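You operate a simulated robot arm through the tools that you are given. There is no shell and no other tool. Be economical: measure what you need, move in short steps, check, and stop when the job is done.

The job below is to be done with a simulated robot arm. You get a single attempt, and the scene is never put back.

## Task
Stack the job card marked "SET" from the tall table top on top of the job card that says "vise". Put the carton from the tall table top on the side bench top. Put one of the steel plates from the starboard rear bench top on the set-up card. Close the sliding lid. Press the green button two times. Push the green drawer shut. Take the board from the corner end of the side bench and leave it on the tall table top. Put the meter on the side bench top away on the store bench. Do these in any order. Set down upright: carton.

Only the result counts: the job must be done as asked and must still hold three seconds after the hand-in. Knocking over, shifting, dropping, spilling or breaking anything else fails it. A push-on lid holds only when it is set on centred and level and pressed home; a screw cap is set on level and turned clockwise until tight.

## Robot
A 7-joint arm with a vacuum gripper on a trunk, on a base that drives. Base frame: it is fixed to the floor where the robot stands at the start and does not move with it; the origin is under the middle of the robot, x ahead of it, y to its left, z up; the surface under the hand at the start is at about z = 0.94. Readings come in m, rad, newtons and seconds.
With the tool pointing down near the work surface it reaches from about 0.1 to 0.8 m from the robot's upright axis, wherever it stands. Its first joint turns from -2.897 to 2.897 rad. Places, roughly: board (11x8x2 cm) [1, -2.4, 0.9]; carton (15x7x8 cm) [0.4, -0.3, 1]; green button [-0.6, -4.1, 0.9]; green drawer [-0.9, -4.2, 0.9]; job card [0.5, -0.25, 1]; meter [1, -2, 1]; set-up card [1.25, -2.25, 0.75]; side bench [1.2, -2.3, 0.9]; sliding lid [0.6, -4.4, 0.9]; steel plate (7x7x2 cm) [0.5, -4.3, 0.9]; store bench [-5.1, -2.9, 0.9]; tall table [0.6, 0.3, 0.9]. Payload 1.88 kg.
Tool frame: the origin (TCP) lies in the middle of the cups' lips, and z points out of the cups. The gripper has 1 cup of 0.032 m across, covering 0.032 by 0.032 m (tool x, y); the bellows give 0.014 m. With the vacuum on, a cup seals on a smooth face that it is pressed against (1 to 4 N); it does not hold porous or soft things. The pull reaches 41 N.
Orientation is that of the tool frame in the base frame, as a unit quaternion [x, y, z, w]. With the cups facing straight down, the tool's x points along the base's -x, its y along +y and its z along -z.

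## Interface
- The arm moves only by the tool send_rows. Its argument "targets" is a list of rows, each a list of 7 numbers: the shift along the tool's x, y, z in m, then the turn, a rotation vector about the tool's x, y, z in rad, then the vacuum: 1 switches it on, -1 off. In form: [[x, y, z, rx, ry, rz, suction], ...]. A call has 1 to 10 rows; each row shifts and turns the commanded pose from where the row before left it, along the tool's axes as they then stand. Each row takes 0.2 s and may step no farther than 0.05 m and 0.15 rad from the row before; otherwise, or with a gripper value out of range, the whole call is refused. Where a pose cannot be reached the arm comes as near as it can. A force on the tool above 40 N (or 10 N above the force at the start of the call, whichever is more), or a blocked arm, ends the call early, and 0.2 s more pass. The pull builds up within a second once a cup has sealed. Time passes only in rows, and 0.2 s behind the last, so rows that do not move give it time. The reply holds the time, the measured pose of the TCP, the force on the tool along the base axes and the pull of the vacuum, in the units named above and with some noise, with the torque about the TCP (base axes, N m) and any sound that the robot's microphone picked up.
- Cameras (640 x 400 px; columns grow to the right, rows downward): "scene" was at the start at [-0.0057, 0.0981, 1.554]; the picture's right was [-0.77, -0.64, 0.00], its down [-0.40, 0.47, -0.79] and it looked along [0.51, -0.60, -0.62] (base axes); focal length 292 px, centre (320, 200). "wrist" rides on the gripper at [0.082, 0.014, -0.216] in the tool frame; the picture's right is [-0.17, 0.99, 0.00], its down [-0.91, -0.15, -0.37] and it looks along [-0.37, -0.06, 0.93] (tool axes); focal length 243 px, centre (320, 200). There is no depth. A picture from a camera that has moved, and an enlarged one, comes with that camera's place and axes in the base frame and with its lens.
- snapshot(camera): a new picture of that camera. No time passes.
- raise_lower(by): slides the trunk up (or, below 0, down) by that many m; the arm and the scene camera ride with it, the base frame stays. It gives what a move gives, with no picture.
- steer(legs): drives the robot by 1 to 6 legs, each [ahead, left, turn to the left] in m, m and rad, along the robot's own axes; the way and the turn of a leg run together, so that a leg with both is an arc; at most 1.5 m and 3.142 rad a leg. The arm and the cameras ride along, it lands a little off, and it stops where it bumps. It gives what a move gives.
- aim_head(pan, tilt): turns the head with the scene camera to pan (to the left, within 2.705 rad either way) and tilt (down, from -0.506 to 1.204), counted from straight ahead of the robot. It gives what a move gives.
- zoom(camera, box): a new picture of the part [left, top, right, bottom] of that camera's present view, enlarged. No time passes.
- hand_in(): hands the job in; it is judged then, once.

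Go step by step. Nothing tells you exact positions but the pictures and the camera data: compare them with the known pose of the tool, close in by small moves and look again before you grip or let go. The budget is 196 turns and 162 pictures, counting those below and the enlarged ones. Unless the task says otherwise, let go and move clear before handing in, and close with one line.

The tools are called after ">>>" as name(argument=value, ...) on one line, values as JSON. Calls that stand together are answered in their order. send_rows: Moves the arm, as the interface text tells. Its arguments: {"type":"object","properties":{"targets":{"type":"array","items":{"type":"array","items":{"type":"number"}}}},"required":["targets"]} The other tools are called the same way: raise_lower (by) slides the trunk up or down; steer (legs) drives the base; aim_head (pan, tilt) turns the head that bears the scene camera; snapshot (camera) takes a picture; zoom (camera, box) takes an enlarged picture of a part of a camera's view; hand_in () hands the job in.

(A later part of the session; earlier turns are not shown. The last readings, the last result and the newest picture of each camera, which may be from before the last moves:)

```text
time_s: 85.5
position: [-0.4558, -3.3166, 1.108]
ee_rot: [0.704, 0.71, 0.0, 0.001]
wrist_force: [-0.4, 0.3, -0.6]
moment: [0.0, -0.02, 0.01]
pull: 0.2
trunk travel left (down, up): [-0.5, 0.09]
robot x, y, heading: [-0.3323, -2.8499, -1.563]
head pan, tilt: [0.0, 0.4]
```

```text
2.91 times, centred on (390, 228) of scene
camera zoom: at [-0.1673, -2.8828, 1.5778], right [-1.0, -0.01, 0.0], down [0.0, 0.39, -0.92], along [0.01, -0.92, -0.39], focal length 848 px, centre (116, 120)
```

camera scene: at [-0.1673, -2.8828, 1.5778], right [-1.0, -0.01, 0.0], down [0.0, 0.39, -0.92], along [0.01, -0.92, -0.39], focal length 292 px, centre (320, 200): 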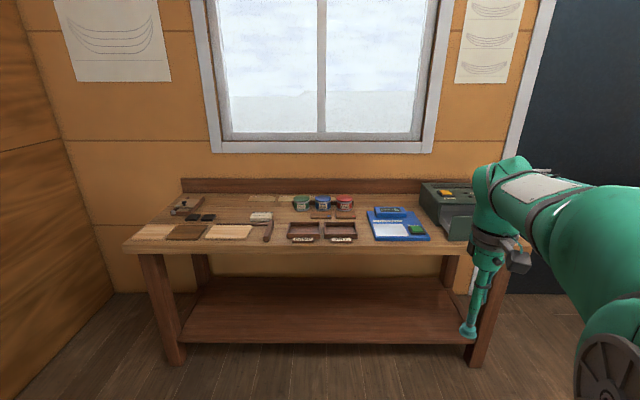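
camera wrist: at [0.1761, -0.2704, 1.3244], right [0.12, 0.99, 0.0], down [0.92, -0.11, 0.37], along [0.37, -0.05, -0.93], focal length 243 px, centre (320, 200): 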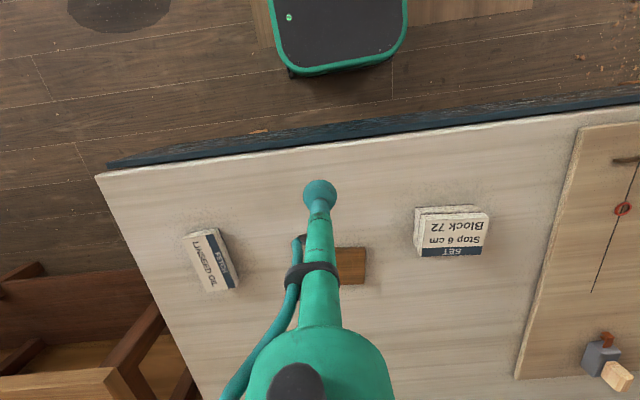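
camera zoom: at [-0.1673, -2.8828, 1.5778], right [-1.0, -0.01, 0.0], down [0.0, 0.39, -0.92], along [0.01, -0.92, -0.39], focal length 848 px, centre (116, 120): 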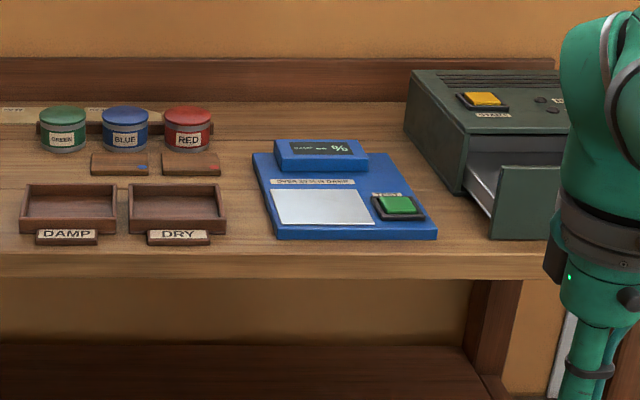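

I see all items: scale with green button, drawer cabinet, two black plates, lid box. Bench front edge ≈ y -3.99. Drive to face button and drawer.

>>> steer(legs=[[0.6, -0.33, 0]])

>>> aim_head(pan=-0.1, tilt=0.65)

>>> snapshot(camera="scene")

>>> snapshot(camera="wrist")

```text
time_s: 89.4
position: [-0.7869, -3.933, 1.1089]
ee_rot: [0.703, 0.712, 0.0, 0.001]
wrist_force: [0.7, -0.2, -0.1]
moment: [-0.02, -0.01, -0.02]
pull: 0.2
trunk travel left (down, up): [-0.5, 0.09]
robot x, y, heading: [-0.6601, -3.4656, -1.557]
head pan, tilt: [0.0, 0.4]
```

```text
time_s: 90.1
position: [-0.7861, -3.9323, 1.1075]
ee_rot: [0.702, 0.712, 0.0, 0.001]
wrist_force: [-0.1, -0.3, 0.2]
moment: [0.03, 0.04, -0.02]
pull: 0.1
trunk travel left (down, up): [-0.5, 0.09]
robot x, y, heading: [-0.6606, -3.4662, -1.553]
head pan, tilt: [-0.099, 0.649]
```

```text
127 pictures are left
camera scene: at [-0.508, -3.491, 1.5554], right [-1.0, 0.09, 0.0], down [0.05, 0.6, -0.8], along [-0.07, -0.79, -0.6], focal length 292 px, centre (320, 200)
```

scene: 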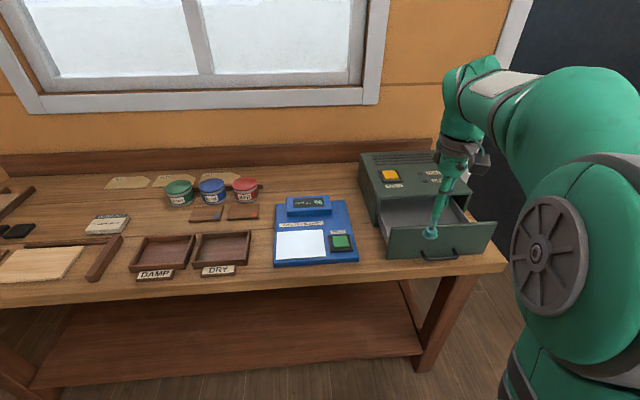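

```text
126 pictures are left
camera wrist: at [-0.7728, -3.8494, 1.3247], right [0.99, -0.15, 0.0], down [-0.14, -0.92, 0.37], along [-0.06, -0.37, -0.93], focal length 243 px, centre (320, 200)
```

wrist: 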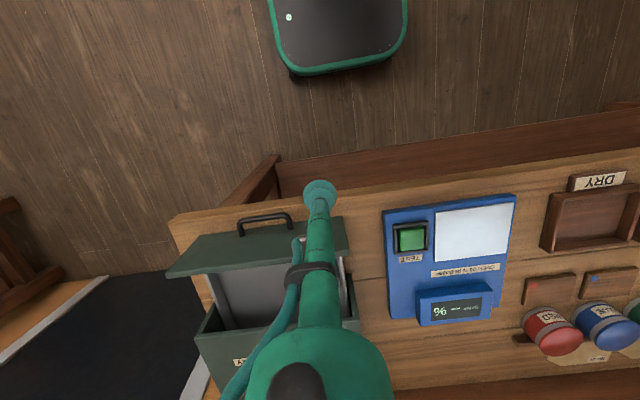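

Button at ~(-0.631,-4.14), top ≈0.89. Move over it.

>>> send_rows(targets=[[-0.035, 0.0253, 0, 0, 0, 0, -1], [-0.035, 0.0253, 0, 0, 0, 0, -1], [-0.035, 0.0253, 0, 0, 0, 0, -1], [-0.035, 0.0253, 0, 0, 0, 0, -1], [-0.035, 0.0253, 0, 0, 0, 0, -1], [-0.035, 0.0253, 0, 0, 0, 0, -1], [0, 0, 0.05, 0, 0, 0, -1], [0, 0, 0.05, 0, 0, 0, -1], [0, 0, 0, 0, 0, 0, -1]])

>>> snapshot(camera="wrist")

>>> zoom(camera="scene", box=[250, 130, 510, 290])

```text
time_s: 92.1
position: [-0.6296, -4.1405, 1.0068]
ee_rot: [0.702, 0.712, 0.0, 0.0]
wrist_force: [0.7, -0.2, -0.6]
moment: [0.02, -0.02, 0.02]
pull: 0.0
trunk travel left (down, up): [-0.5, 0.09]
robot x, y, heading: [-0.6617, -3.4655, -1.562]
head pan, tilt: [-0.099, 0.649]
```

```text
125 pictures are left
camera wrist: at [-0.6168, -4.0585, 1.2233], right [0.99, -0.15, 0.0], down [-0.14, -0.92, 0.37], along [-0.06, -0.37, -0.93], focal length 243 px, centre (320, 200)
```

wrist: 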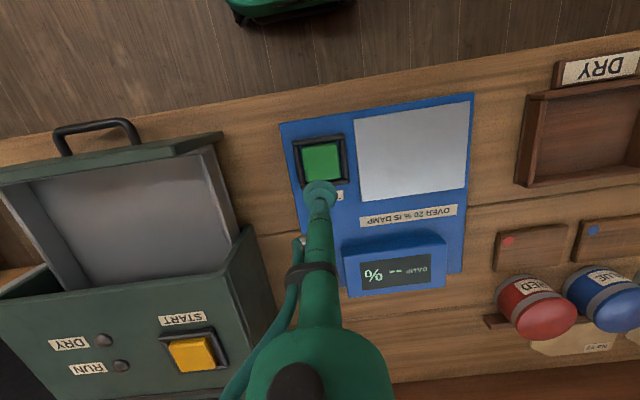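

```text
2.46 times, centred on (380, 210) of scene
camera zoom: at [-0.508, -3.4913, 1.5553], right [-1.0, 0.09, 0.0], down [0.05, 0.6, -0.8], along [-0.07, -0.79, -0.6], focal length 718 px, centre (172, 175)
```

zoom: 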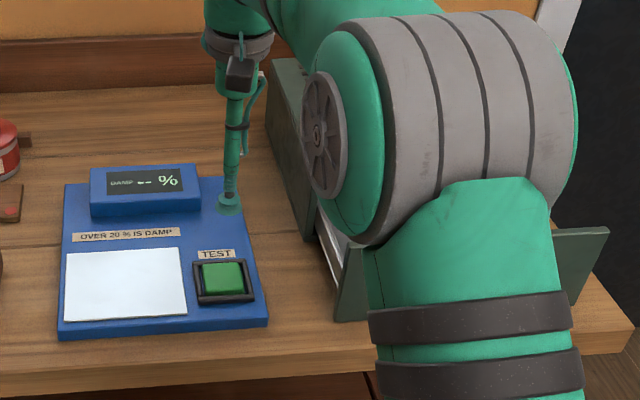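

Nearly centred on the button; adjust 6 mm and descend gently.

>>> send_rows(targets=[[0.006, 0.002, 0.04, 0, 0, 0, -1], [0, 0, 0.05, 0, 0, 0, -1], [0, 0, 0.012, 0, 0, 0, -1], [0, 0, 0, 0, 0, 0, -1]])

>>> snapshot(camera="wrist")

```text
time_s: 93.1
position: [-0.6288, -4.1343, 0.9057]
ee_rot: [0.702, 0.712, 0.0, 0.0]
wrist_force: [-0.4, 0.0, 0.8]
moment: [0.0, 0.02, 0.02]
pull: 0.0
trunk travel left (down, up): [-0.5, 0.09]
robot x, y, heading: [-0.6632, -3.4674, -1.554]
head pan, tilt: [-0.099, 0.649]
```

```text
123 pictures are left
camera wrist: at [-0.6149, -4.0516, 1.1222], right [0.99, -0.15, 0.0], down [-0.14, -0.92, 0.37], along [-0.06, -0.37, -0.93], focal length 243 px, centre (320, 200)
```

wrist: 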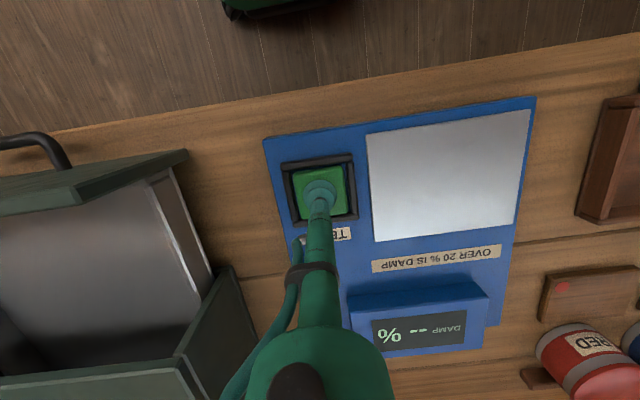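

Right over the button. Press gently in 4 mm steps.

>>> send_rows(targets=[[0, 0, 0.004, 0, 0, 0, -1], [0, 0, 0.004, 0, 0, 0, -1], [0, 0, 0.004, 0, 0, 0, -1]])

```text
time_s: 93.9
position: [-0.63, -4.1353, 0.8939]
ee_rot: [0.702, 0.712, 0.0, 0.0]
wrist_force: [0.1, -0.6, 0.0]
moment: [-0.01, -0.01, 0.0]
pull: 0.0
trunk travel left (down, up): [-0.5, 0.09]
robot x, y, heading: [-0.6614, -3.4646, -1.558]
head pan, tilt: [-0.099, 0.649]
```

>>> send_rows(targets=[[0, 0, 0.004, 0, 0, 0, -1], [0, 0, 0.004, 0, 0, 0, -1]])

```text
time_s: 94.5
position: [-0.6288, -4.1343, 0.887]
ee_rot: [0.702, 0.712, 0.0, 0.001]
wrist_force: [0.7, -0.4, 1.8]
moment: [0.02, -0.02, 0.03]
pull: 0.1
trunk travel left (down, up): [-0.5, 0.09]
robot x, y, heading: [-0.66, -3.4673, -1.558]
head pan, tilt: [-0.099, 0.649]
heard: click
```

One click heard. Lift off and press again.

>>> send_rows(targets=[[0, 0, -0.02, 0, 0, 0, -1], [0, 0, 0, 0, 0, 0, -1], [0, 0, 0, 0, 0, 0, -1]])

>>> zoom(camera="wrist", box=[220, 100, 560, 370])

```text
time_s: 95.3
position: [-0.6295, -4.1354, 0.9058]
ee_rot: [0.702, 0.712, 0.0, 0.001]
wrist_force: [0.4, 0.2, 0.8]
moment: [0.01, 0.03, -0.01]
pull: 0.0
trunk travel left (down, up): [-0.5, 0.09]
robot x, y, heading: [-0.6631, -3.4656, -1.557]
head pan, tilt: [-0.099, 0.649]
```

```text
1.48 times, centred on (390, 235) of wrist
camera zoom: at [-0.6158, -4.0518, 1.122], right [0.99, -0.15, 0.0], down [-0.14, -0.92, 0.37], along [-0.06, -0.37, -0.93], focal length 359 px, centre (216, 148)
```

zoom: 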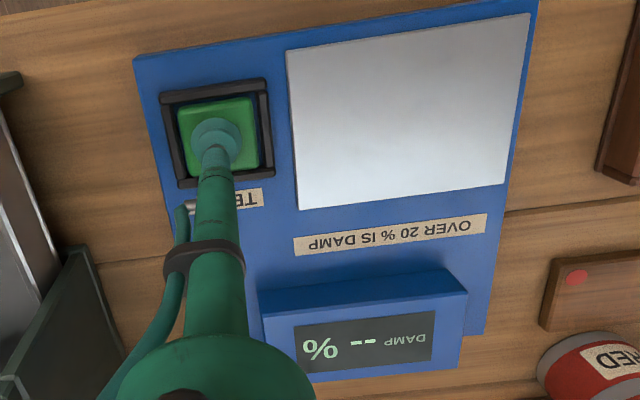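

>>> send_rows(targets=[[0, 0, 0.012, 0, 0, 0, -1], [0, 0, 0.004, 0, 0, 0, -1], [0, 0, 0.004, 0, 0, 0, -1]])

```text
time_s: 96.1
position: [-0.6297, -4.1351, 0.8861]
ee_rot: [0.702, 0.712, 0.0, 0.0]
wrist_force: [1.0, -0.5, 2.2]
moment: [-0.01, 0.01, 0.02]
pull: 0.1
trunk travel left (down, up): [-0.5, 0.09]
robot x, y, heading: [-0.6644, -3.4662, -1.555]
head pan, tilt: [-0.099, 0.649]
heard: click
```

Second click. Lift and look at the drawer.

>>> send_rows(targets=[[0, 0, -0.03, 0, 0, 0, -1], [0, 0, -0.05, 0, 0, 0, -1], [0, 0, -0.05, 0, 0, 0, -1], [0.05, 0, 0, 0, 0, 0, -1], [0.05, 0, 0, 0, 0, 0, -1], [0.05, 0, 0, 0, 0, 0, -1], [0.05, 0, 0, 0, 0, 0, -1], [0, 0, 0, 0, 0, 0, -1]])

>>> snapshot(camera="wrist")

>>> snapshot(camera="scene")

```text
time_s: 97.9
position: [-0.6329, -3.9337, 1.0176]
ee_rot: [0.702, 0.712, 0.0, 0.0]
wrist_force: [0.4, 0.0, -0.4]
moment: [-0.01, -0.01, -0.02]
pull: 0.0
trunk travel left (down, up): [-0.5, 0.09]
robot x, y, heading: [-0.6644, -3.4651, -1.558]
head pan, tilt: [-0.099, 0.649]
```

```text
121 pictures are left
camera wrist: at [-0.6194, -3.8509, 1.2335], right [0.99, -0.15, 0.0], down [-0.14, -0.92, 0.37], along [-0.06, -0.37, -0.93], focal length 243 px, centre (320, 200)
```

wrist: 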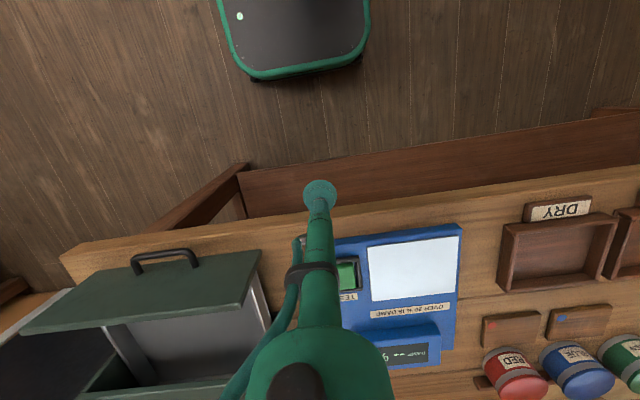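

```text
120 pictures are left
camera scene: at [-0.508, -3.4905, 1.5553], right [-1.0, 0.09, 0.0], down [0.05, 0.6, -0.8], along [-0.07, -0.79, -0.6], focal length 292 px, centre (320, 200)
```

scene: 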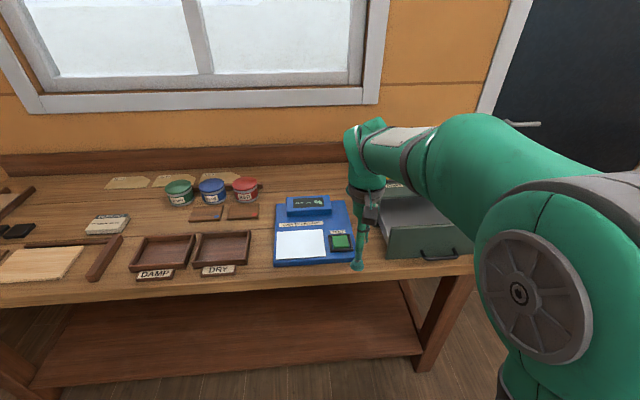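

Drawer front spans x -1.06…-0.76, z 0.865…0.99 at y≈-4.076 with handle low in the middle. I bring the tool in front of it above the handle.

>>> send_rows(targets=[[-0.006, -0.046, 0, 0, 0, 0, -1], [-0.006, -0.046, 0, 0, 0, 0, -1], [-0.006, -0.046, 0, 0, 0, 0, -1], [-0.006, -0.046, 0, 0, 0, 0, -1], [-0.006, -0.046, 0, 0, 0, 0, -1], [-0.006, -0.046, 0, 0, 0, 0, -1], [0, 0, 0.04, 0, 0, 0, -1], [0, 0, 0.035, 0, 0, 0, -1], [0, 0, 0, 0, 0, 0, -1]])

>>> snapshot(camera="wrist")

>>> snapshot(camera="scene")

```text
time_s: 99.9
position: [-0.908, -3.9765, 0.9411]
ee_rot: [0.703, 0.712, 0.001, 0.0]
wrist_force: [-0.5, -0.3, 0.5]
moment: [0.02, 0.01, 0.01]
pull: 0.0
trunk travel left (down, up): [-0.5, 0.09]
robot x, y, heading: [-0.6602, -3.4684, -1.559]
head pan, tilt: [-0.099, 0.649]
```

```text
119 pictures are left
camera wrist: at [-0.8959, -3.8924, 1.157], right [0.99, -0.15, 0.0], down [-0.14, -0.92, 0.37], along [-0.06, -0.37, -0.93], focal length 243 px, centre (320, 200)
```

wrist: 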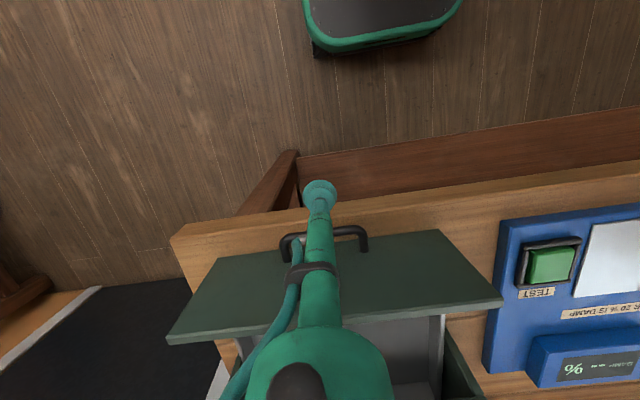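

```text
118 pictures are left
camera scene: at [-0.5081, -3.4912, 1.5553], right [-1.0, 0.09, 0.0], down [0.05, 0.6, -0.8], along [-0.07, -0.79, -0.6], focal length 292 px, centre (320, 200)
```

scene: 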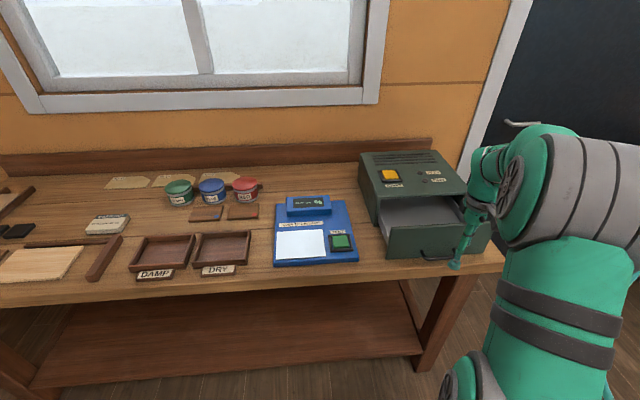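

Aligned in front. Push toward the cabinet in steps.

>>> send_rows(targets=[[-0.04, 0, 0, 0, 0, 0, -1], [-0.03, 0, 0, 0, 0, 0, -1], [-0.02, 0, 0, 0, 0, 0, -1], [-0.02, 0, 0, 0, 0, 0, -1], [-0.02, 0, 0, 0, 0, 0, -1], [0, 0, 0, 0, 0, 0, -1]])

>>> snapshot(camera="scene")

```text
time_s: 101.3
position: [-0.9069, -4.1038, 0.942]
ee_rot: [0.702, 0.713, 0.0, 0.0]
wrist_force: [0.0, 0.2, 0.5]
moment: [0.02, -0.01, -0.01]
pull: 0.2
trunk travel left (down, up): [-0.5, 0.09]
robot x, y, heading: [-0.6642, -3.4659, -1.555]
head pan, tilt: [-0.099, 0.649]
```

```text
117 pictures are left
camera scene: at [-0.5081, -3.4912, 1.5553], right [-1.0, 0.09, 0.0], down [0.05, 0.6, -0.8], along [-0.07, -0.79, -0.6], focal length 292 px, centre (320, 200)
```

scene: 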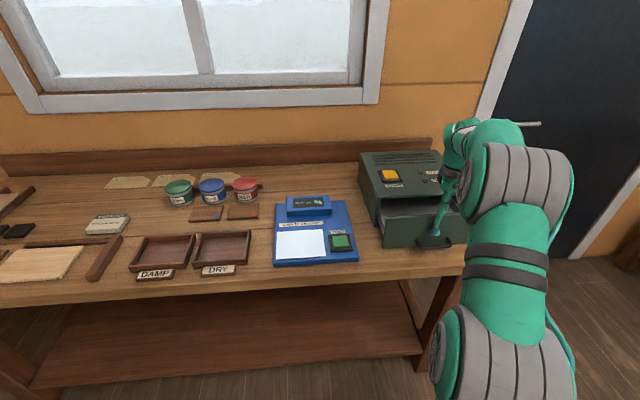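

It moves in nicely. Keep pushing.

>>> send_rows(targets=[[-0.02, 0, 0, 0, 0, 0, -1], [-0.015, 0, 0, 0, 0, 0, -1], [-0.015, 0, 0, 0, 0, 0, -1], [0, 0, 0, 0, 0, 0, -1]])

>>> zoom(camera="scene", box=[330, 130, 530, 280])

```text
time_s: 102.3
position: [-0.9051, -4.1523, 0.9409]
ee_rot: [0.702, 0.712, 0.0, 0.001]
wrist_force: [-0.5, 0.0, -0.3]
moment: [0.03, -0.03, -0.02]
pull: 0.0
trunk travel left (down, up): [-0.5, 0.09]
robot x, y, heading: [-0.6609, -3.4656, -1.556]
head pan, tilt: [-0.099, 0.649]
```

```text
2.67 times, centred on (430, 205) of scene
camera zoom: at [-0.5081, -3.4912, 1.5553], right [-1.0, 0.09, 0.0], down [0.05, 0.6, -0.8], along [-0.07, -0.79, -0.6], focal length 778 px, centre (27, 187)
```

zoom: 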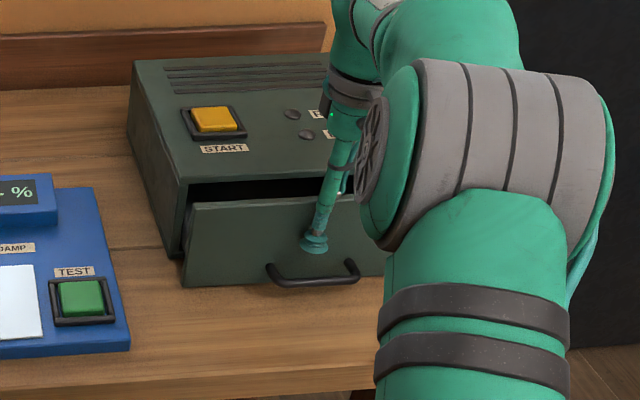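

About 4 cm left. Push on in smaller steps.

>>> send_rows(targets=[[-0.012, 0, 0, 0, 0, 0, -1], [-0.01, 0, 0, 0, 0, 0, -1], [-0.008, 0, 0, 0, 0, 0, -1], [0, 0, 0, 0, 0, 0, -1]])

>>> zoom(camera="scene", box=[330, 130, 530, 280])

```text
time_s: 103.3
position: [-0.9046, -4.1843, 0.9408]
ee_rot: [0.702, 0.712, 0.0, 0.0]
wrist_force: [-0.7, 1.4, 0.0]
moment: [-0.01, 0.01, 0.01]
pull: 0.0
trunk travel left (down, up): [-0.5, 0.09]
robot x, y, heading: [-0.6627, -3.4623, -1.557]
head pan, tilt: [-0.099, 0.649]
```

```text
2.67 times, centred on (430, 205) of scene
camera zoom: at [-0.508, -3.4911, 1.5553], right [-1.0, 0.09, 0.0], down [0.05, 0.6, -0.8], along [-0.07, -0.79, -0.6], focal length 778 px, centre (27, 187)
```

zoom: 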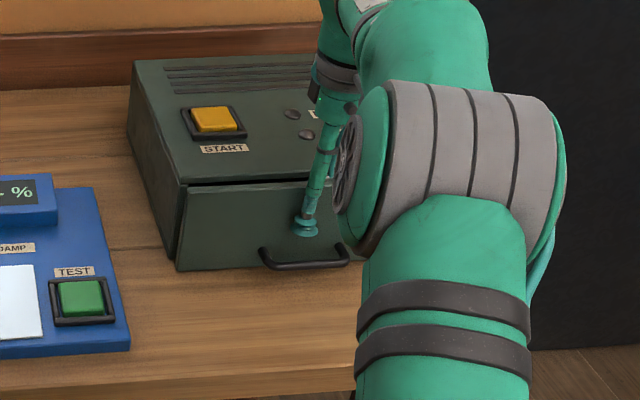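

>>> send_rows(targets=[[-0.006, 0, 0, 0, 0, 0, -1], [-0.005, 0, 0, 0, 0, 0, -1], [-0.004, 0, 0, 0, 0, 0, -1], [0, 0, 0, 0, 0, 0, -1]])

>>> zoom(camera="scene", box=[330, 130, 530, 280])

```text
time_s: 104.3
position: [-0.9038, -4.1998, 0.9425]
ee_rot: [0.702, 0.712, 0.0, 0.001]
wrist_force: [-0.8, 0.2, -0.1]
moment: [-0.03, -0.01, -0.02]
pull: 0.0
trunk travel left (down, up): [-0.5, 0.09]
robot x, y, heading: [-0.6625, -3.4661, -1.556]
head pan, tilt: [-0.099, 0.649]
```

```text
2.67 times, centred on (430, 205) of scene
camera zoom: at [-0.508, -3.4909, 1.5553], right [-1.0, 0.09, 0.0], down [0.05, 0.6, -0.8], along [-0.07, -0.79, -0.6], focal length 778 px, centre (27, 187)
```

zoom: 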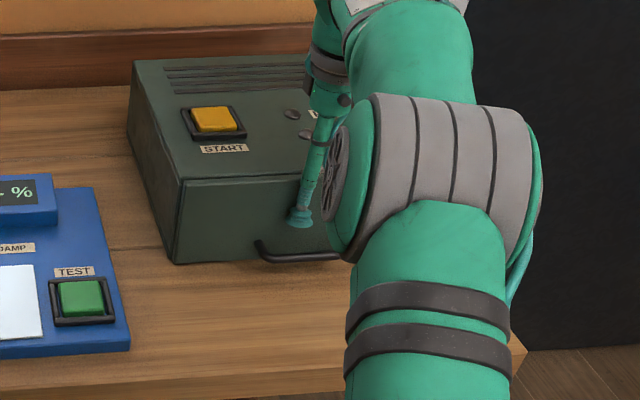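

Almost closed. Push until it resists.

>>> send_rows(targets=[[-0.003, 0, 0, 0, 0, 0, -1], [-0.003, 0, 0, 0, 0, 0, -1], [-0.003, 0, 0, 0, 0, 0, -1], [0, 0, 0, 0, 0, 0, -1]])

```text
time_s: 105.1
position: [-0.9032, -4.2012, 0.9368]
ee_rot: [0.705, 0.709, 0.008, -0.003]
wrist_force: [3.2, 16.0, 2.5]
moment: [-0.11, 0.05, 0.06]
pull: 0.0
trunk travel left (down, up): [-0.5, 0.09]
robot x, y, heading: [-0.662, -3.4669, -1.559]
head pan, tilt: [-0.099, 0.649]
stopped in row 3: the force on the tool passed its limit at 44 N (the readings are from after the stop); the commanded pose is now the measured one
```

Drawer hit its stop. Back away, correcting the slight tilt, and look.

>>> send_rows(targets=[[0.03, 0, 0, 0, 0, 0, -1], [0.04, 0, 0, 0.007, -0.0155, -0.0074, -1], [0.05, 0, 0, 0, 0, 0, -1], [0.05, 0, 0, 0, 0, 0, -1], [0, 0, -0.05, 0, 0, 0, -1], [0, 0, -0.05, 0, 0, 0, -1], [0, 0, -0.05, 0, 0, 0, -1], [0, 0, 0, 0, 0, 0, -1]])

>>> snapshot(camera="wrist")

>>> snapshot(camera="scene")

```text
time_s: 106.9
position: [-0.9051, -4.0321, 1.0865]
ee_rot: [0.701, 0.713, -0.001, 0.0]
wrist_force: [-0.6, 0.4, 0.7]
moment: [0.02, 0.03, 0.01]
pull: 0.1
trunk travel left (down, up): [-0.5, 0.09]
robot x, y, heading: [-0.6641, -3.4646, -1.555]
head pan, tilt: [-0.099, 0.649]
```

```text
113 pictures are left
camera wrist: at [-0.8909, -3.9482, 1.3034], right [0.99, -0.15, 0.0], down [-0.14, -0.92, 0.38], along [-0.06, -0.37, -0.93], focal length 243 px, centre (320, 200)
```

wrist: 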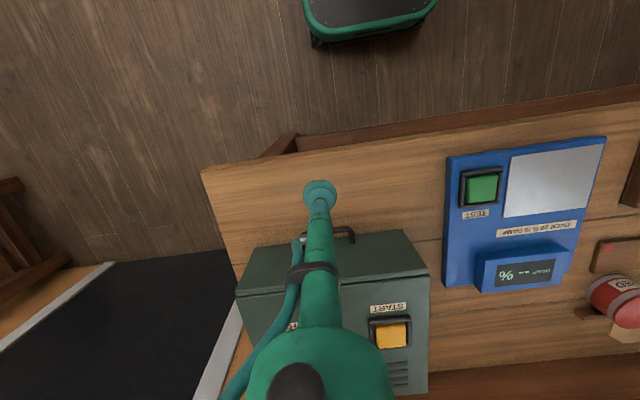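

```text
112 pictures are left
camera scene: at [-0.5079, -3.4901, 1.5553], right [-1.0, 0.09, 0.0], down [0.05, 0.6, -0.8], along [-0.07, -0.79, -0.6], focal length 292 px, centre (320, 200)
```

scene: 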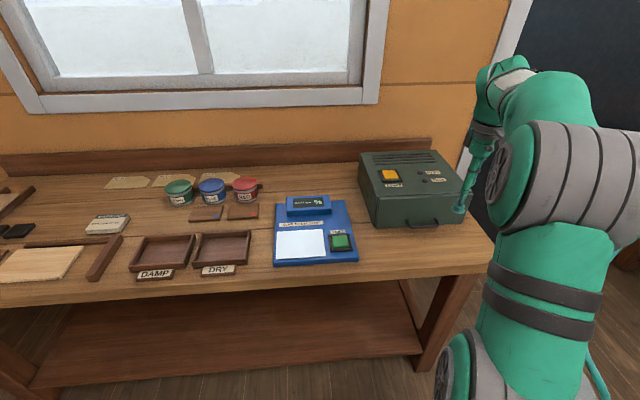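

Drawer shut. Drive left along the bench to the lid box and plates.

>>> send_rows(targets=[[0.04, 0.02, 0, 0, 0, 0, -1], [0.04, 0.02, 0, 0, 0, 0, -1], [0, 0.045, 0, 0, 0, 0, -1], [0, 0.045, 0, 0, 0, 0, -1], [0, 0.045, 0, 0, 0, 0, -1], [0, 0.045, 0, 0, 0, 0, -1]])

>>> steer(legs=[[0, 1.05, 0]])

>>> aim_head(pan=-0.1, tilt=0.65)

>>> snapshot(camera="scene")

>>> snapshot(camera="wrist")

```text
time_s: 108.3
position: [-0.6859, -3.9497, 1.0876]
ee_rot: [0.701, 0.713, -0.002, 0.001]
wrist_force: [0.2, 1.1, 0.3]
moment: [0.03, -0.03, -0.01]
pull: 0.0
trunk travel left (down, up): [-0.5, 0.09]
robot x, y, heading: [-0.6638, -3.4652, -1.558]
head pan, tilt: [-0.099, 0.649]
```

```text
time_s: 113.7
position: [0.3496, -3.9356, 1.0881]
ee_rot: [0.7, 0.714, -0.003, 0.001]
wrist_force: [-0.1, 0.5, 0.3]
moment: [0.01, 0.02, -0.02]
pull: 0.0
trunk travel left (down, up): [-0.5, 0.09]
robot x, y, heading: [0.3748, -3.4535, -1.557]
head pan, tilt: [-0.099, 0.649]
```

```text
time_s: 114.3
position: [0.3505, -3.9362, 1.0887]
ee_rot: [0.701, 0.713, -0.002, 0.001]
wrist_force: [0.0, -0.1, -0.5]
moment: [0.01, 0.0, 0.0]
pull: 0.1
trunk travel left (down, up): [-0.5, 0.09]
robot x, y, heading: [0.3723, -3.4512, -1.55]
head pan, tilt: [-0.099, 0.649]
```

```text
111 pictures are left
camera scene: at [0.528, -3.4761, 1.5553], right [-1.0, 0.09, 0.0], down [0.05, 0.6, -0.8], along [-0.07, -0.79, -0.6], focal length 292 px, centre (320, 200)
```

scene: 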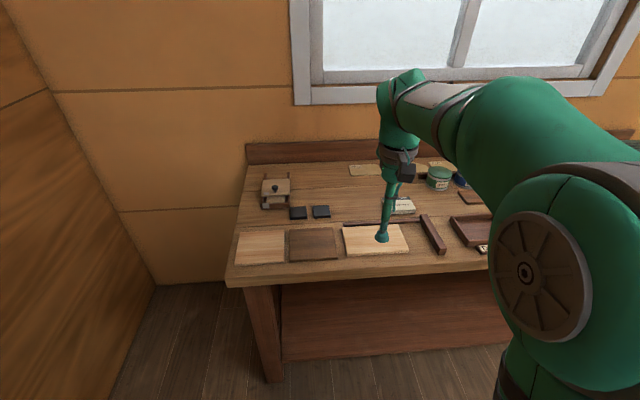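

```text
110 pictures are left
camera wrist: at [0.3632, -3.8516, 1.304], right [0.99, -0.15, 0.0], down [-0.14, -0.92, 0.38], along [-0.06, -0.37, -0.93], focal length 243 px, centre (320, 200)
```

wrist: 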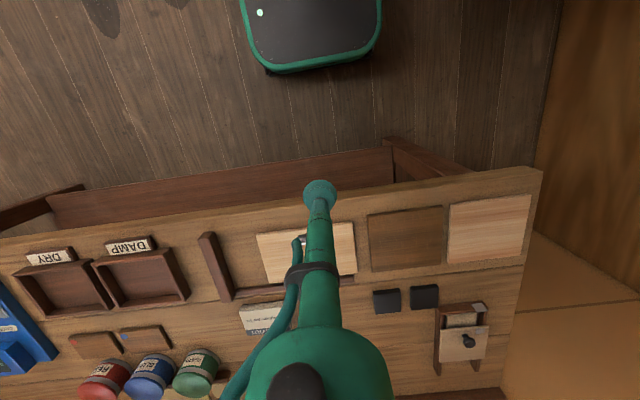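

>>> zoom(camera="wrist", box=[350, 250, 550, 390])

>>> zoom(camera="scene", box=[230, 150, 350, 240])

```text
2.86 times, centred on (450, 320) of wrist
camera zoom: at [0.3632, -3.8516, 1.304], right [0.99, -0.15, 0.0], down [-0.14, -0.92, 0.38], along [-0.06, -0.37, -0.93], focal length 693 px, centre (-51, -143)
```

zoom: 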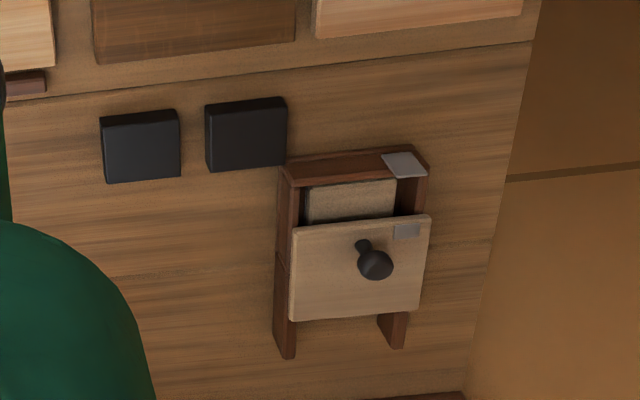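

```text
4.44 times, centred on (290, 195) of scene
camera zoom: at [0.528, -3.4761, 1.5553], right [-1.0, 0.09, 0.0], down [0.05, 0.6, -0.8], along [-0.07, -0.79, -0.6], focal length 1296 px, centre (453, 222)
```

zoom: 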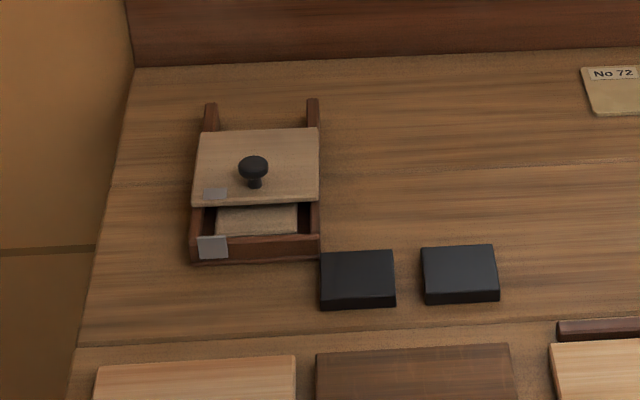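

Knob of the lid is at about (0.61,-4.375), z≈0.94; the lid needs to slide toward +y (toward me). I drive closer.

>>> steer(legs=[[0.2, 0.22, -0.015]])

>>> snapshot(camera="wrist")

>>> snapshot(camera="scene")

```text
time_s: 116.3
position: [0.5651, -4.1322, 1.0877]
ee_rot: [0.705, 0.709, -0.002, 0.001]
wrist_force: [0.2, -0.4, -0.6]
moment: [0.0, 0.02, -0.01]
pull: 0.1
trunk travel left (down, up): [-0.5, 0.09]
robot x, y, heading: [0.5973, -3.6463, -1.569]
head pan, tilt: [-0.099, 0.649]
```

```text
107 pictures are left
camera wrist: at [0.5796, -4.0486, 1.3039], right [0.99, -0.16, 0.0], down [-0.15, -0.91, 0.38], along [-0.06, -0.37, -0.93], focal length 243 px, centre (320, 200)
```

wrist: 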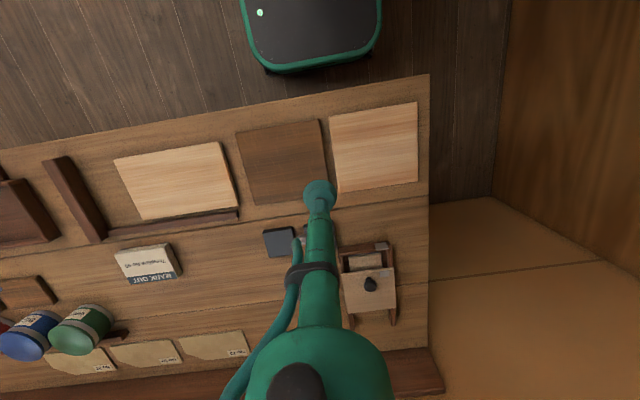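

```text
106 pictures are left
camera scene: at [0.749, -3.6751, 1.5553], right [-1.0, 0.1, 0.0], down [0.06, 0.6, -0.8], along [-0.08, -0.79, -0.6], focal length 292 px, centre (320, 200)
```

scene: 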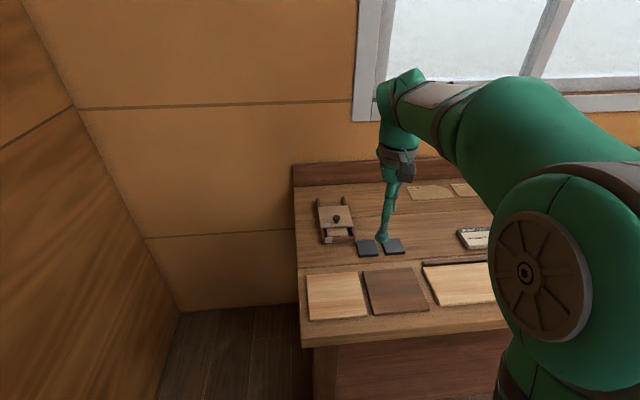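

Drive 6 cm closer, then position behind the knob, high.

>>> steer(legs=[[0.06, 0, 0]])

>>> send_rows(targets=[[-0.046, 0.011, 0, 0, 0, 0, -1], [-0.046, 0.011, 0, 0, 0, 0, -1], [-0.046, 0.011, 0, 0, 0, 0, -1], [-0.046, 0.011, 0, 0, 0, 0, -1], [-0.046, 0.011, 0, 0, 0, 0, -1], [0, 0, 0.04, 0, 0, 0, -1], [0, 0, 0.0, 0, 0, 0, -1]])

>>> snapshot(camera="wrist")

>>> zoom(camera="scene", box=[280, 140, 480, 280])

```text
time_s: 117.3
position: [0.5666, -4.1936, 1.0868]
ee_rot: [0.705, 0.709, -0.002, 0.001]
wrist_force: [-0.2, -0.3, -0.7]
moment: [-0.02, 0.02, -0.01]
pull: 0.2
trunk travel left (down, up): [-0.5, 0.09]
robot x, y, heading: [0.5939, -3.7087, -1.572]
head pan, tilt: [-0.099, 0.649]
```

```text
time_s: 118.9
position: [0.6197, -4.4232, 1.0485]
ee_rot: [0.705, 0.709, -0.002, 0.001]
wrist_force: [-0.3, -0.3, 1.2]
moment: [0.04, 0.01, 0.02]
pull: 0.0
trunk travel left (down, up): [-0.5, 0.09]
robot x, y, heading: [0.5936, -3.707, -1.574]
head pan, tilt: [-0.099, 0.649]
```

```text
105 pictures are left
camera wrist: at [0.6343, -4.338, 1.2637], right [0.99, -0.16, 0.0], down [-0.15, -0.91, 0.38], along [-0.06, -0.37, -0.93], focal length 243 px, centre (320, 200)
```

wrist: 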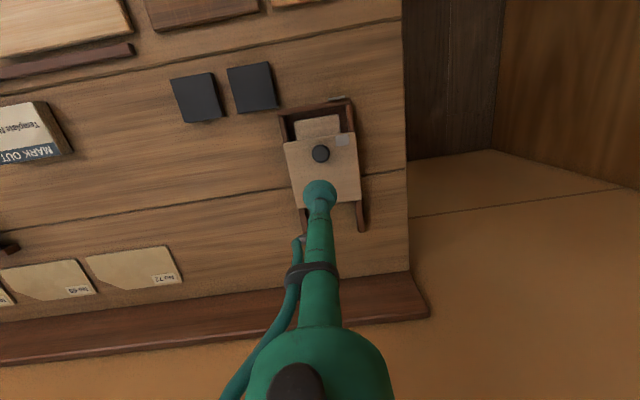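

```text
2.86 times, centred on (380, 210) of scene
camera zoom: at [0.7492, -3.7352, 1.5553], right [-1.0, 0.1, 0.0], down [0.06, 0.6, -0.8], along [-0.08, -0.79, -0.6], focal length 833 px, centre (149, 171)
```

zoom: 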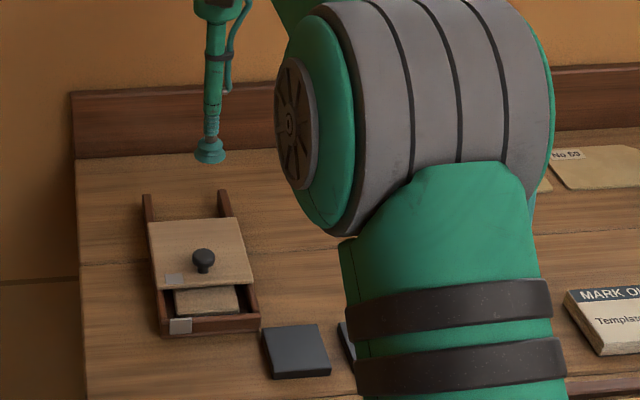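

Knob refined to (0.622,-4.403,0.92). I move behind it and lower alongside.

>>> send_rows(targets=[[-0.024, 0.003, 0, 0, 0, 0, -1], [0, 0, 0.045, 0, 0, 0, -1], [0, 0, 0.045, 0, 0, 0, -1], [0, 0, 0.025, 0, 0, 0, -1], [0, 0, 0, 0, 0, 0, -1]])

>>> zoom(camera="wrist", box=[220, 70, 420, 240])

>>> zoom(camera="scene", box=[290, 170, 390, 240])

```text
time_s: 120.1
position: [0.6255, -4.4462, 0.9359]
ee_rot: [0.705, 0.709, -0.002, 0.001]
wrist_force: [-0.1, 0.4, 1.0]
moment: [-0.01, -0.03, 0.02]
pull: 0.0
trunk travel left (down, up): [-0.5, 0.09]
robot x, y, heading: [0.5941, -3.7103, -1.572]
head pan, tilt: [-0.099, 0.649]
```

```text
2.35 times, centred on (320, 155) of wrist
camera zoom: at [0.6396, -4.3622, 1.1505], right [0.99, -0.16, 0.0], down [-0.15, -0.91, 0.38], along [-0.06, -0.37, -0.93], focal length 571 px, centre (320, 306)
```

zoom: 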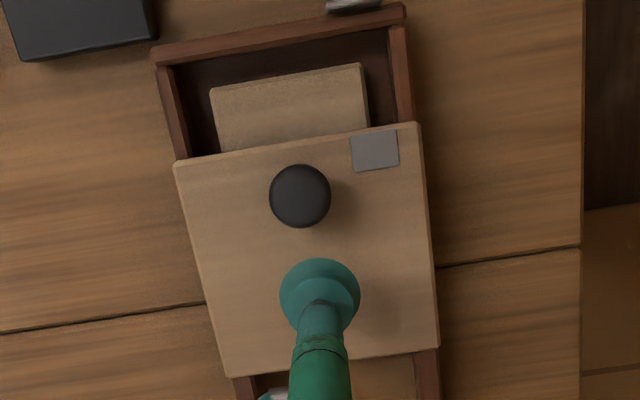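

```text
5.71 times, centred on (340, 205) of scene
camera zoom: at [0.7492, -3.7354, 1.5553], right [-1.0, 0.1, 0.0], down [0.06, 0.6, -0.8], along [-0.08, -0.79, -0.6], focal length 1666 px, centre (206, 171)
```

zoom: 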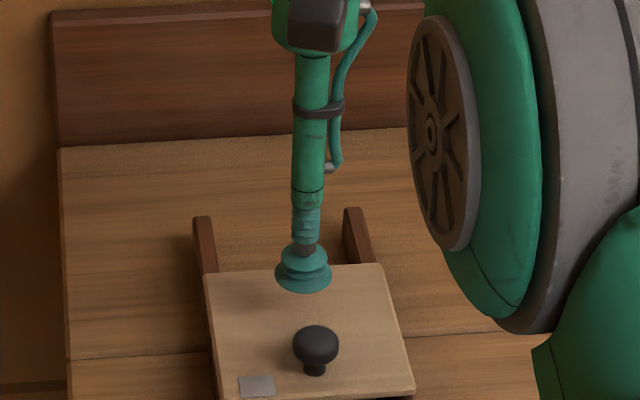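

Good alignment. Lower 18 mm more.

>>> send_rows(targets=[[0, 0, 0.01, 0, 0, 0, -1], [0, 0, 0.008, 0, 0, 0, -1], [0, 0, 0, 0, 0, 0, -1]])

>>> zoom(camera="scene", box=[290, 170, 390, 240])

```text
time_s: 120.9
position: [0.6247, -4.4472, 0.9158]
ee_rot: [0.704, 0.71, -0.001, 0.0]
wrist_force: [0.1, -0.5, 0.1]
moment: [0.0, 0.03, -0.01]
pull: 0.1
trunk travel left (down, up): [-0.5, 0.09]
robot x, y, heading: [0.5953, -3.7082, -1.571]
head pan, tilt: [-0.099, 0.649]
```

```text
5.71 times, centred on (340, 205) of scene
camera zoom: at [0.7492, -3.7353, 1.5553], right [-1.0, 0.1, 0.0], down [0.06, 0.6, -0.8], along [-0.08, -0.79, -0.6], focal length 1666 px, centre (206, 171)
```

zoom: 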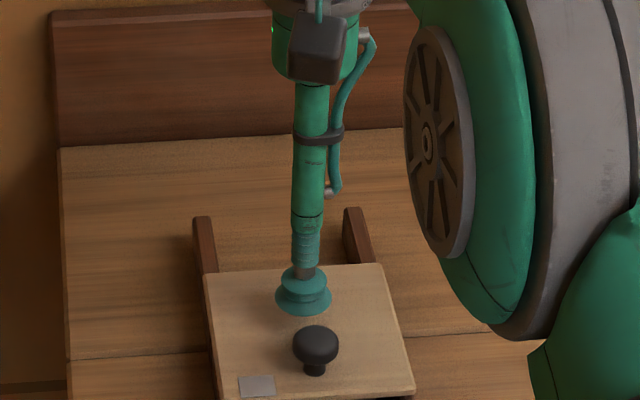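

Lower 6 mm more and pull toward +y in small steps.

>>> send_rows(targets=[[0, 0, 0.006, 0, 0, 0, -1], [0.01, 0, 0, 0, 0, 0, -1], [0.01, 0, 0, 0, 0, 0, -1], [0.01, 0, 0, 0, 0, 0, -1], [0, 0, 0, 0, 0, 0, -1]])

>>> zoom(camera="wrist", box=[220, 70, 420, 240])

```text
time_s: 122.1
position: [0.6235, -4.4172, 0.9111]
ee_rot: [0.706, 0.709, -0.002, 0.0]
wrist_force: [0.1, 0.0, -0.5]
moment: [0.02, 0.02, 0.01]
pull: 0.0
trunk travel left (down, up): [-0.5, 0.09]
robot x, y, heading: [0.5968, -3.7101, -1.576]
head pan, tilt: [-0.099, 0.649]
```

```text
2.35 times, centred on (320, 155) of wrist
camera zoom: at [0.6383, -4.3332, 1.1265], right [0.99, -0.16, 0.0], down [-0.15, -0.91, 0.38], along [-0.06, -0.37, -0.93], focal length 571 px, centre (320, 306)
```

zoom: 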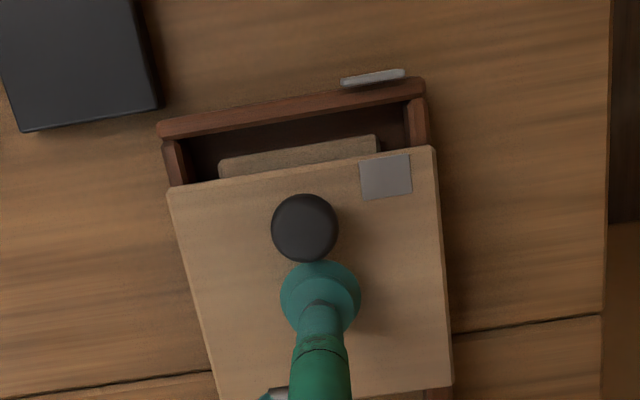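

The lid slides. Continue.

>>> send_rows(targets=[[0.008, 0, 0, 0, 0, 0, -1], [0.007, 0, 0, 0, 0, 0, -1], [0.005, 0, 0, 0, 0, 0, -1], [0, 0, 0, 0, 0, 0, -1]])

>>> zoom(camera="wrist", box=[220, 70, 420, 240])

```text
time_s: 123.1
position: [0.6243, -4.3973, 0.9108]
ee_rot: [0.705, 0.709, -0.003, 0.001]
wrist_force: [-0.6, 0.2, -0.1]
moment: [-0.01, 0.02, 0.0]
pull: 0.0
trunk travel left (down, up): [-0.5, 0.09]
robot x, y, heading: [0.5971, -3.7121, -1.568]
head pan, tilt: [-0.099, 0.649]
```

```text
2.35 times, centred on (320, 155) of wrist
camera zoom: at [0.6385, -4.3133, 1.1264], right [0.99, -0.16, 0.0], down [-0.15, -0.91, 0.38], along [-0.06, -0.37, -0.93], focal length 571 px, centre (320, 306)
```

zoom: 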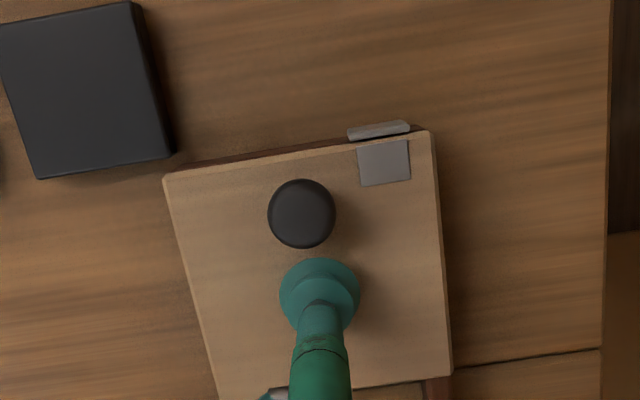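

The lid seems to have snapped forward to the front wall. Check with the scene camera.

>>> zoom(camera="scene", box=[300, 180, 380, 250])

```text
5.71 times, centred on (340, 215) of scene
camera zoom: at [0.7492, -3.7352, 1.5553], right [-1.0, 0.1, 0.0], down [0.06, 0.6, -0.8], along [-0.08, -0.79, -0.6], focal length 1666 px, centre (206, 114)
```

zoom: 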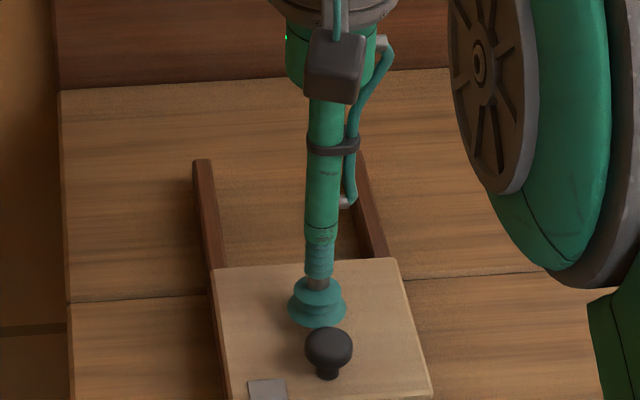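

Push a little more to make sure it's against its stop.

>>> send_rows(targets=[[0.006, 0, 0, 0, 0, 0, -1], [0.004, 0, 0, 0, 0, 0, -1], [0.003, 0, 0, 0, 0, 0, -1], [0, 0, 0, 0, 0, 0, -1]])

>>> zoom(camera="wrist", box=[220, 70, 420, 240])

>>> zoom(camera="scene", box=[300, 200, 400, 270])

```text
time_s: 124.1
position: [0.6232, -4.3862, 0.9102]
ee_rot: [0.704, 0.71, -0.004, 0.002]
wrist_force: [-1.2, -20.1, 0.4]
moment: [0.07, -0.07, 0.04]
pull: 0.1
trunk travel left (down, up): [-0.5, 0.09]
robot x, y, heading: [0.5936, -3.7112, -1.57]
head pan, tilt: [-0.099, 0.649]
```

```text
2.35 times, centred on (320, 155) of wrist
camera zoom: at [0.638, -4.3021, 1.1264], right [0.99, -0.16, 0.0], down [-0.15, -0.91, 0.38], along [-0.06, -0.38, -0.92], focal length 571 px, centre (320, 306)
```

zoom: 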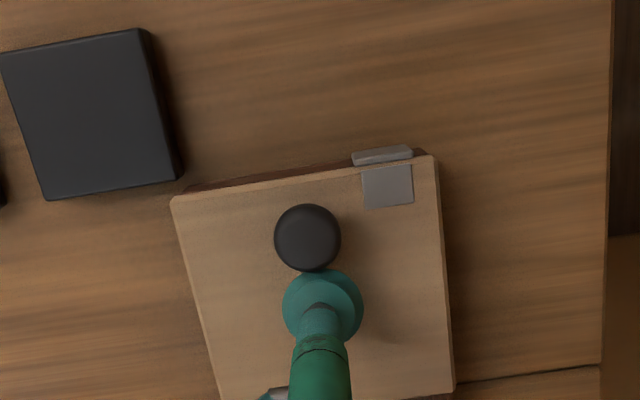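

```text
5.71 times, centred on (350, 235) of scene
camera zoom: at [0.749, -3.7373, 1.5553], right [-1.0, 0.1, 0.0], down [0.06, 0.6, -0.8], along [-0.08, -0.79, -0.61], focal length 1666 px, centre (149, 0)
```

zoom: 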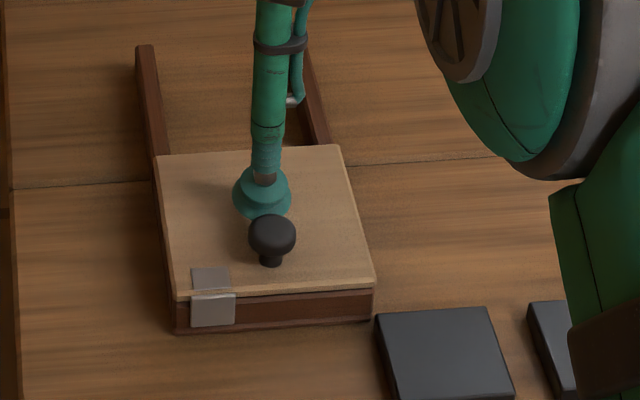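

Lid fully closed. Back off, rise, and go over the nearer plate at about (0.542,-4.305).

>>> send_rows(targets=[[-0.015, 0, 0, 0, 0, 0, -1], [0, 0, -0.05, 0, 0, 0, -1], [0, 0, -0.05, 0, 0, 0, -1], [0.032, -0.027, 0, 0, 0, 0, -1], [0.032, -0.027, 0, 0, 0, 0, -1], [0.032, -0.027, 0, 0, 0, 0, -1], [0, 0, 0.03, 0, 0, 0, -1], [0, 0, 0, 0, 0, 0, -1]])

>>> snapshot(camera="wrist")

```text
time_s: 125.9
position: [0.5417, -4.3059, 0.9768]
ee_rot: [0.705, 0.709, -0.002, 0.001]
wrist_force: [-0.5, 0.8, 0.2]
moment: [-0.01, 0.01, 0.03]
pull: 0.1
trunk travel left (down, up): [-0.5, 0.09]
robot x, y, heading: [0.5959, -3.7097, -1.566]
head pan, tilt: [-0.099, 0.649]
```

```text
95 pictures are left
camera wrist: at [0.5568, -4.2215, 1.1936], right [0.99, -0.16, 0.0], down [-0.15, -0.91, 0.38], along [-0.06, -0.37, -0.93], focal length 243 px, centre (320, 200)
```

wrist: 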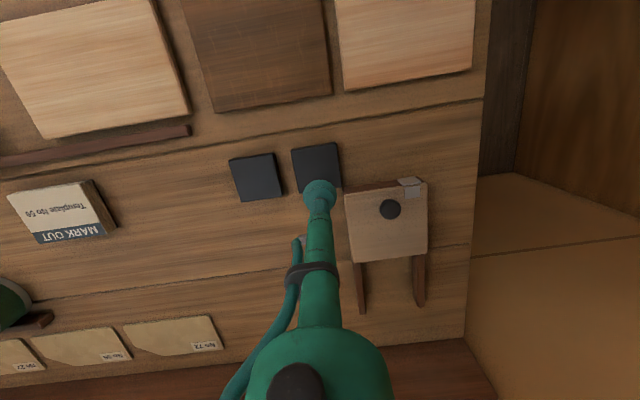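

Centre is ~6 mm off; correct and descend with vacuum.

>>> send_rows(targets=[[0.006, -0.003, 0.04, 0, 0, 0, 1], [0, 0, 0.04, 0, 0, 0, 1], [0, 0, 0.012, 0, 0, 0, 1], [0, 0, 0.005, 0, 0, 0, 1], [0, 0, 0.003, 0, 0, 0, 1], [0, 0, 0, 0, 0, 0, 1]])

```text
time_s: 127.3
position: [0.5388, -4.296, 0.88]
ee_rot: [0.706, 0.709, -0.001, 0.001]
wrist_force: [0.0, 0.1, 0.1]
moment: [-0.02, 0.01, -0.01]
pull: 0.1
trunk travel left (down, up): [-0.5, 0.09]
robot x, y, heading: [0.5928, -3.7103, -1.569]
head pan, tilt: [-0.099, 0.649]
```

>>> send_rows(targets=[[0, 0, 0.004, 0, 0, 0, 1], [0, 0, 0.003, 0, 0, 0, 1], [0, 0, 0, 0, 0, 0, 1], [0, 0, 0, 0, 0, 0, 1]])

```text
time_s: 128.3
position: [0.5386, -4.2966, 0.8729]
ee_rot: [0.705, 0.709, -0.004, 0.001]
wrist_force: [-2.1, 5.6, 15.9]
moment: [0.1, -0.08, -0.11]
pull: 40.6
trunk travel left (down, up): [-0.5, 0.09]
robot x, y, heading: [0.597, -3.7071, -1.57]
head pan, tilt: [-0.099, 0.649]
```

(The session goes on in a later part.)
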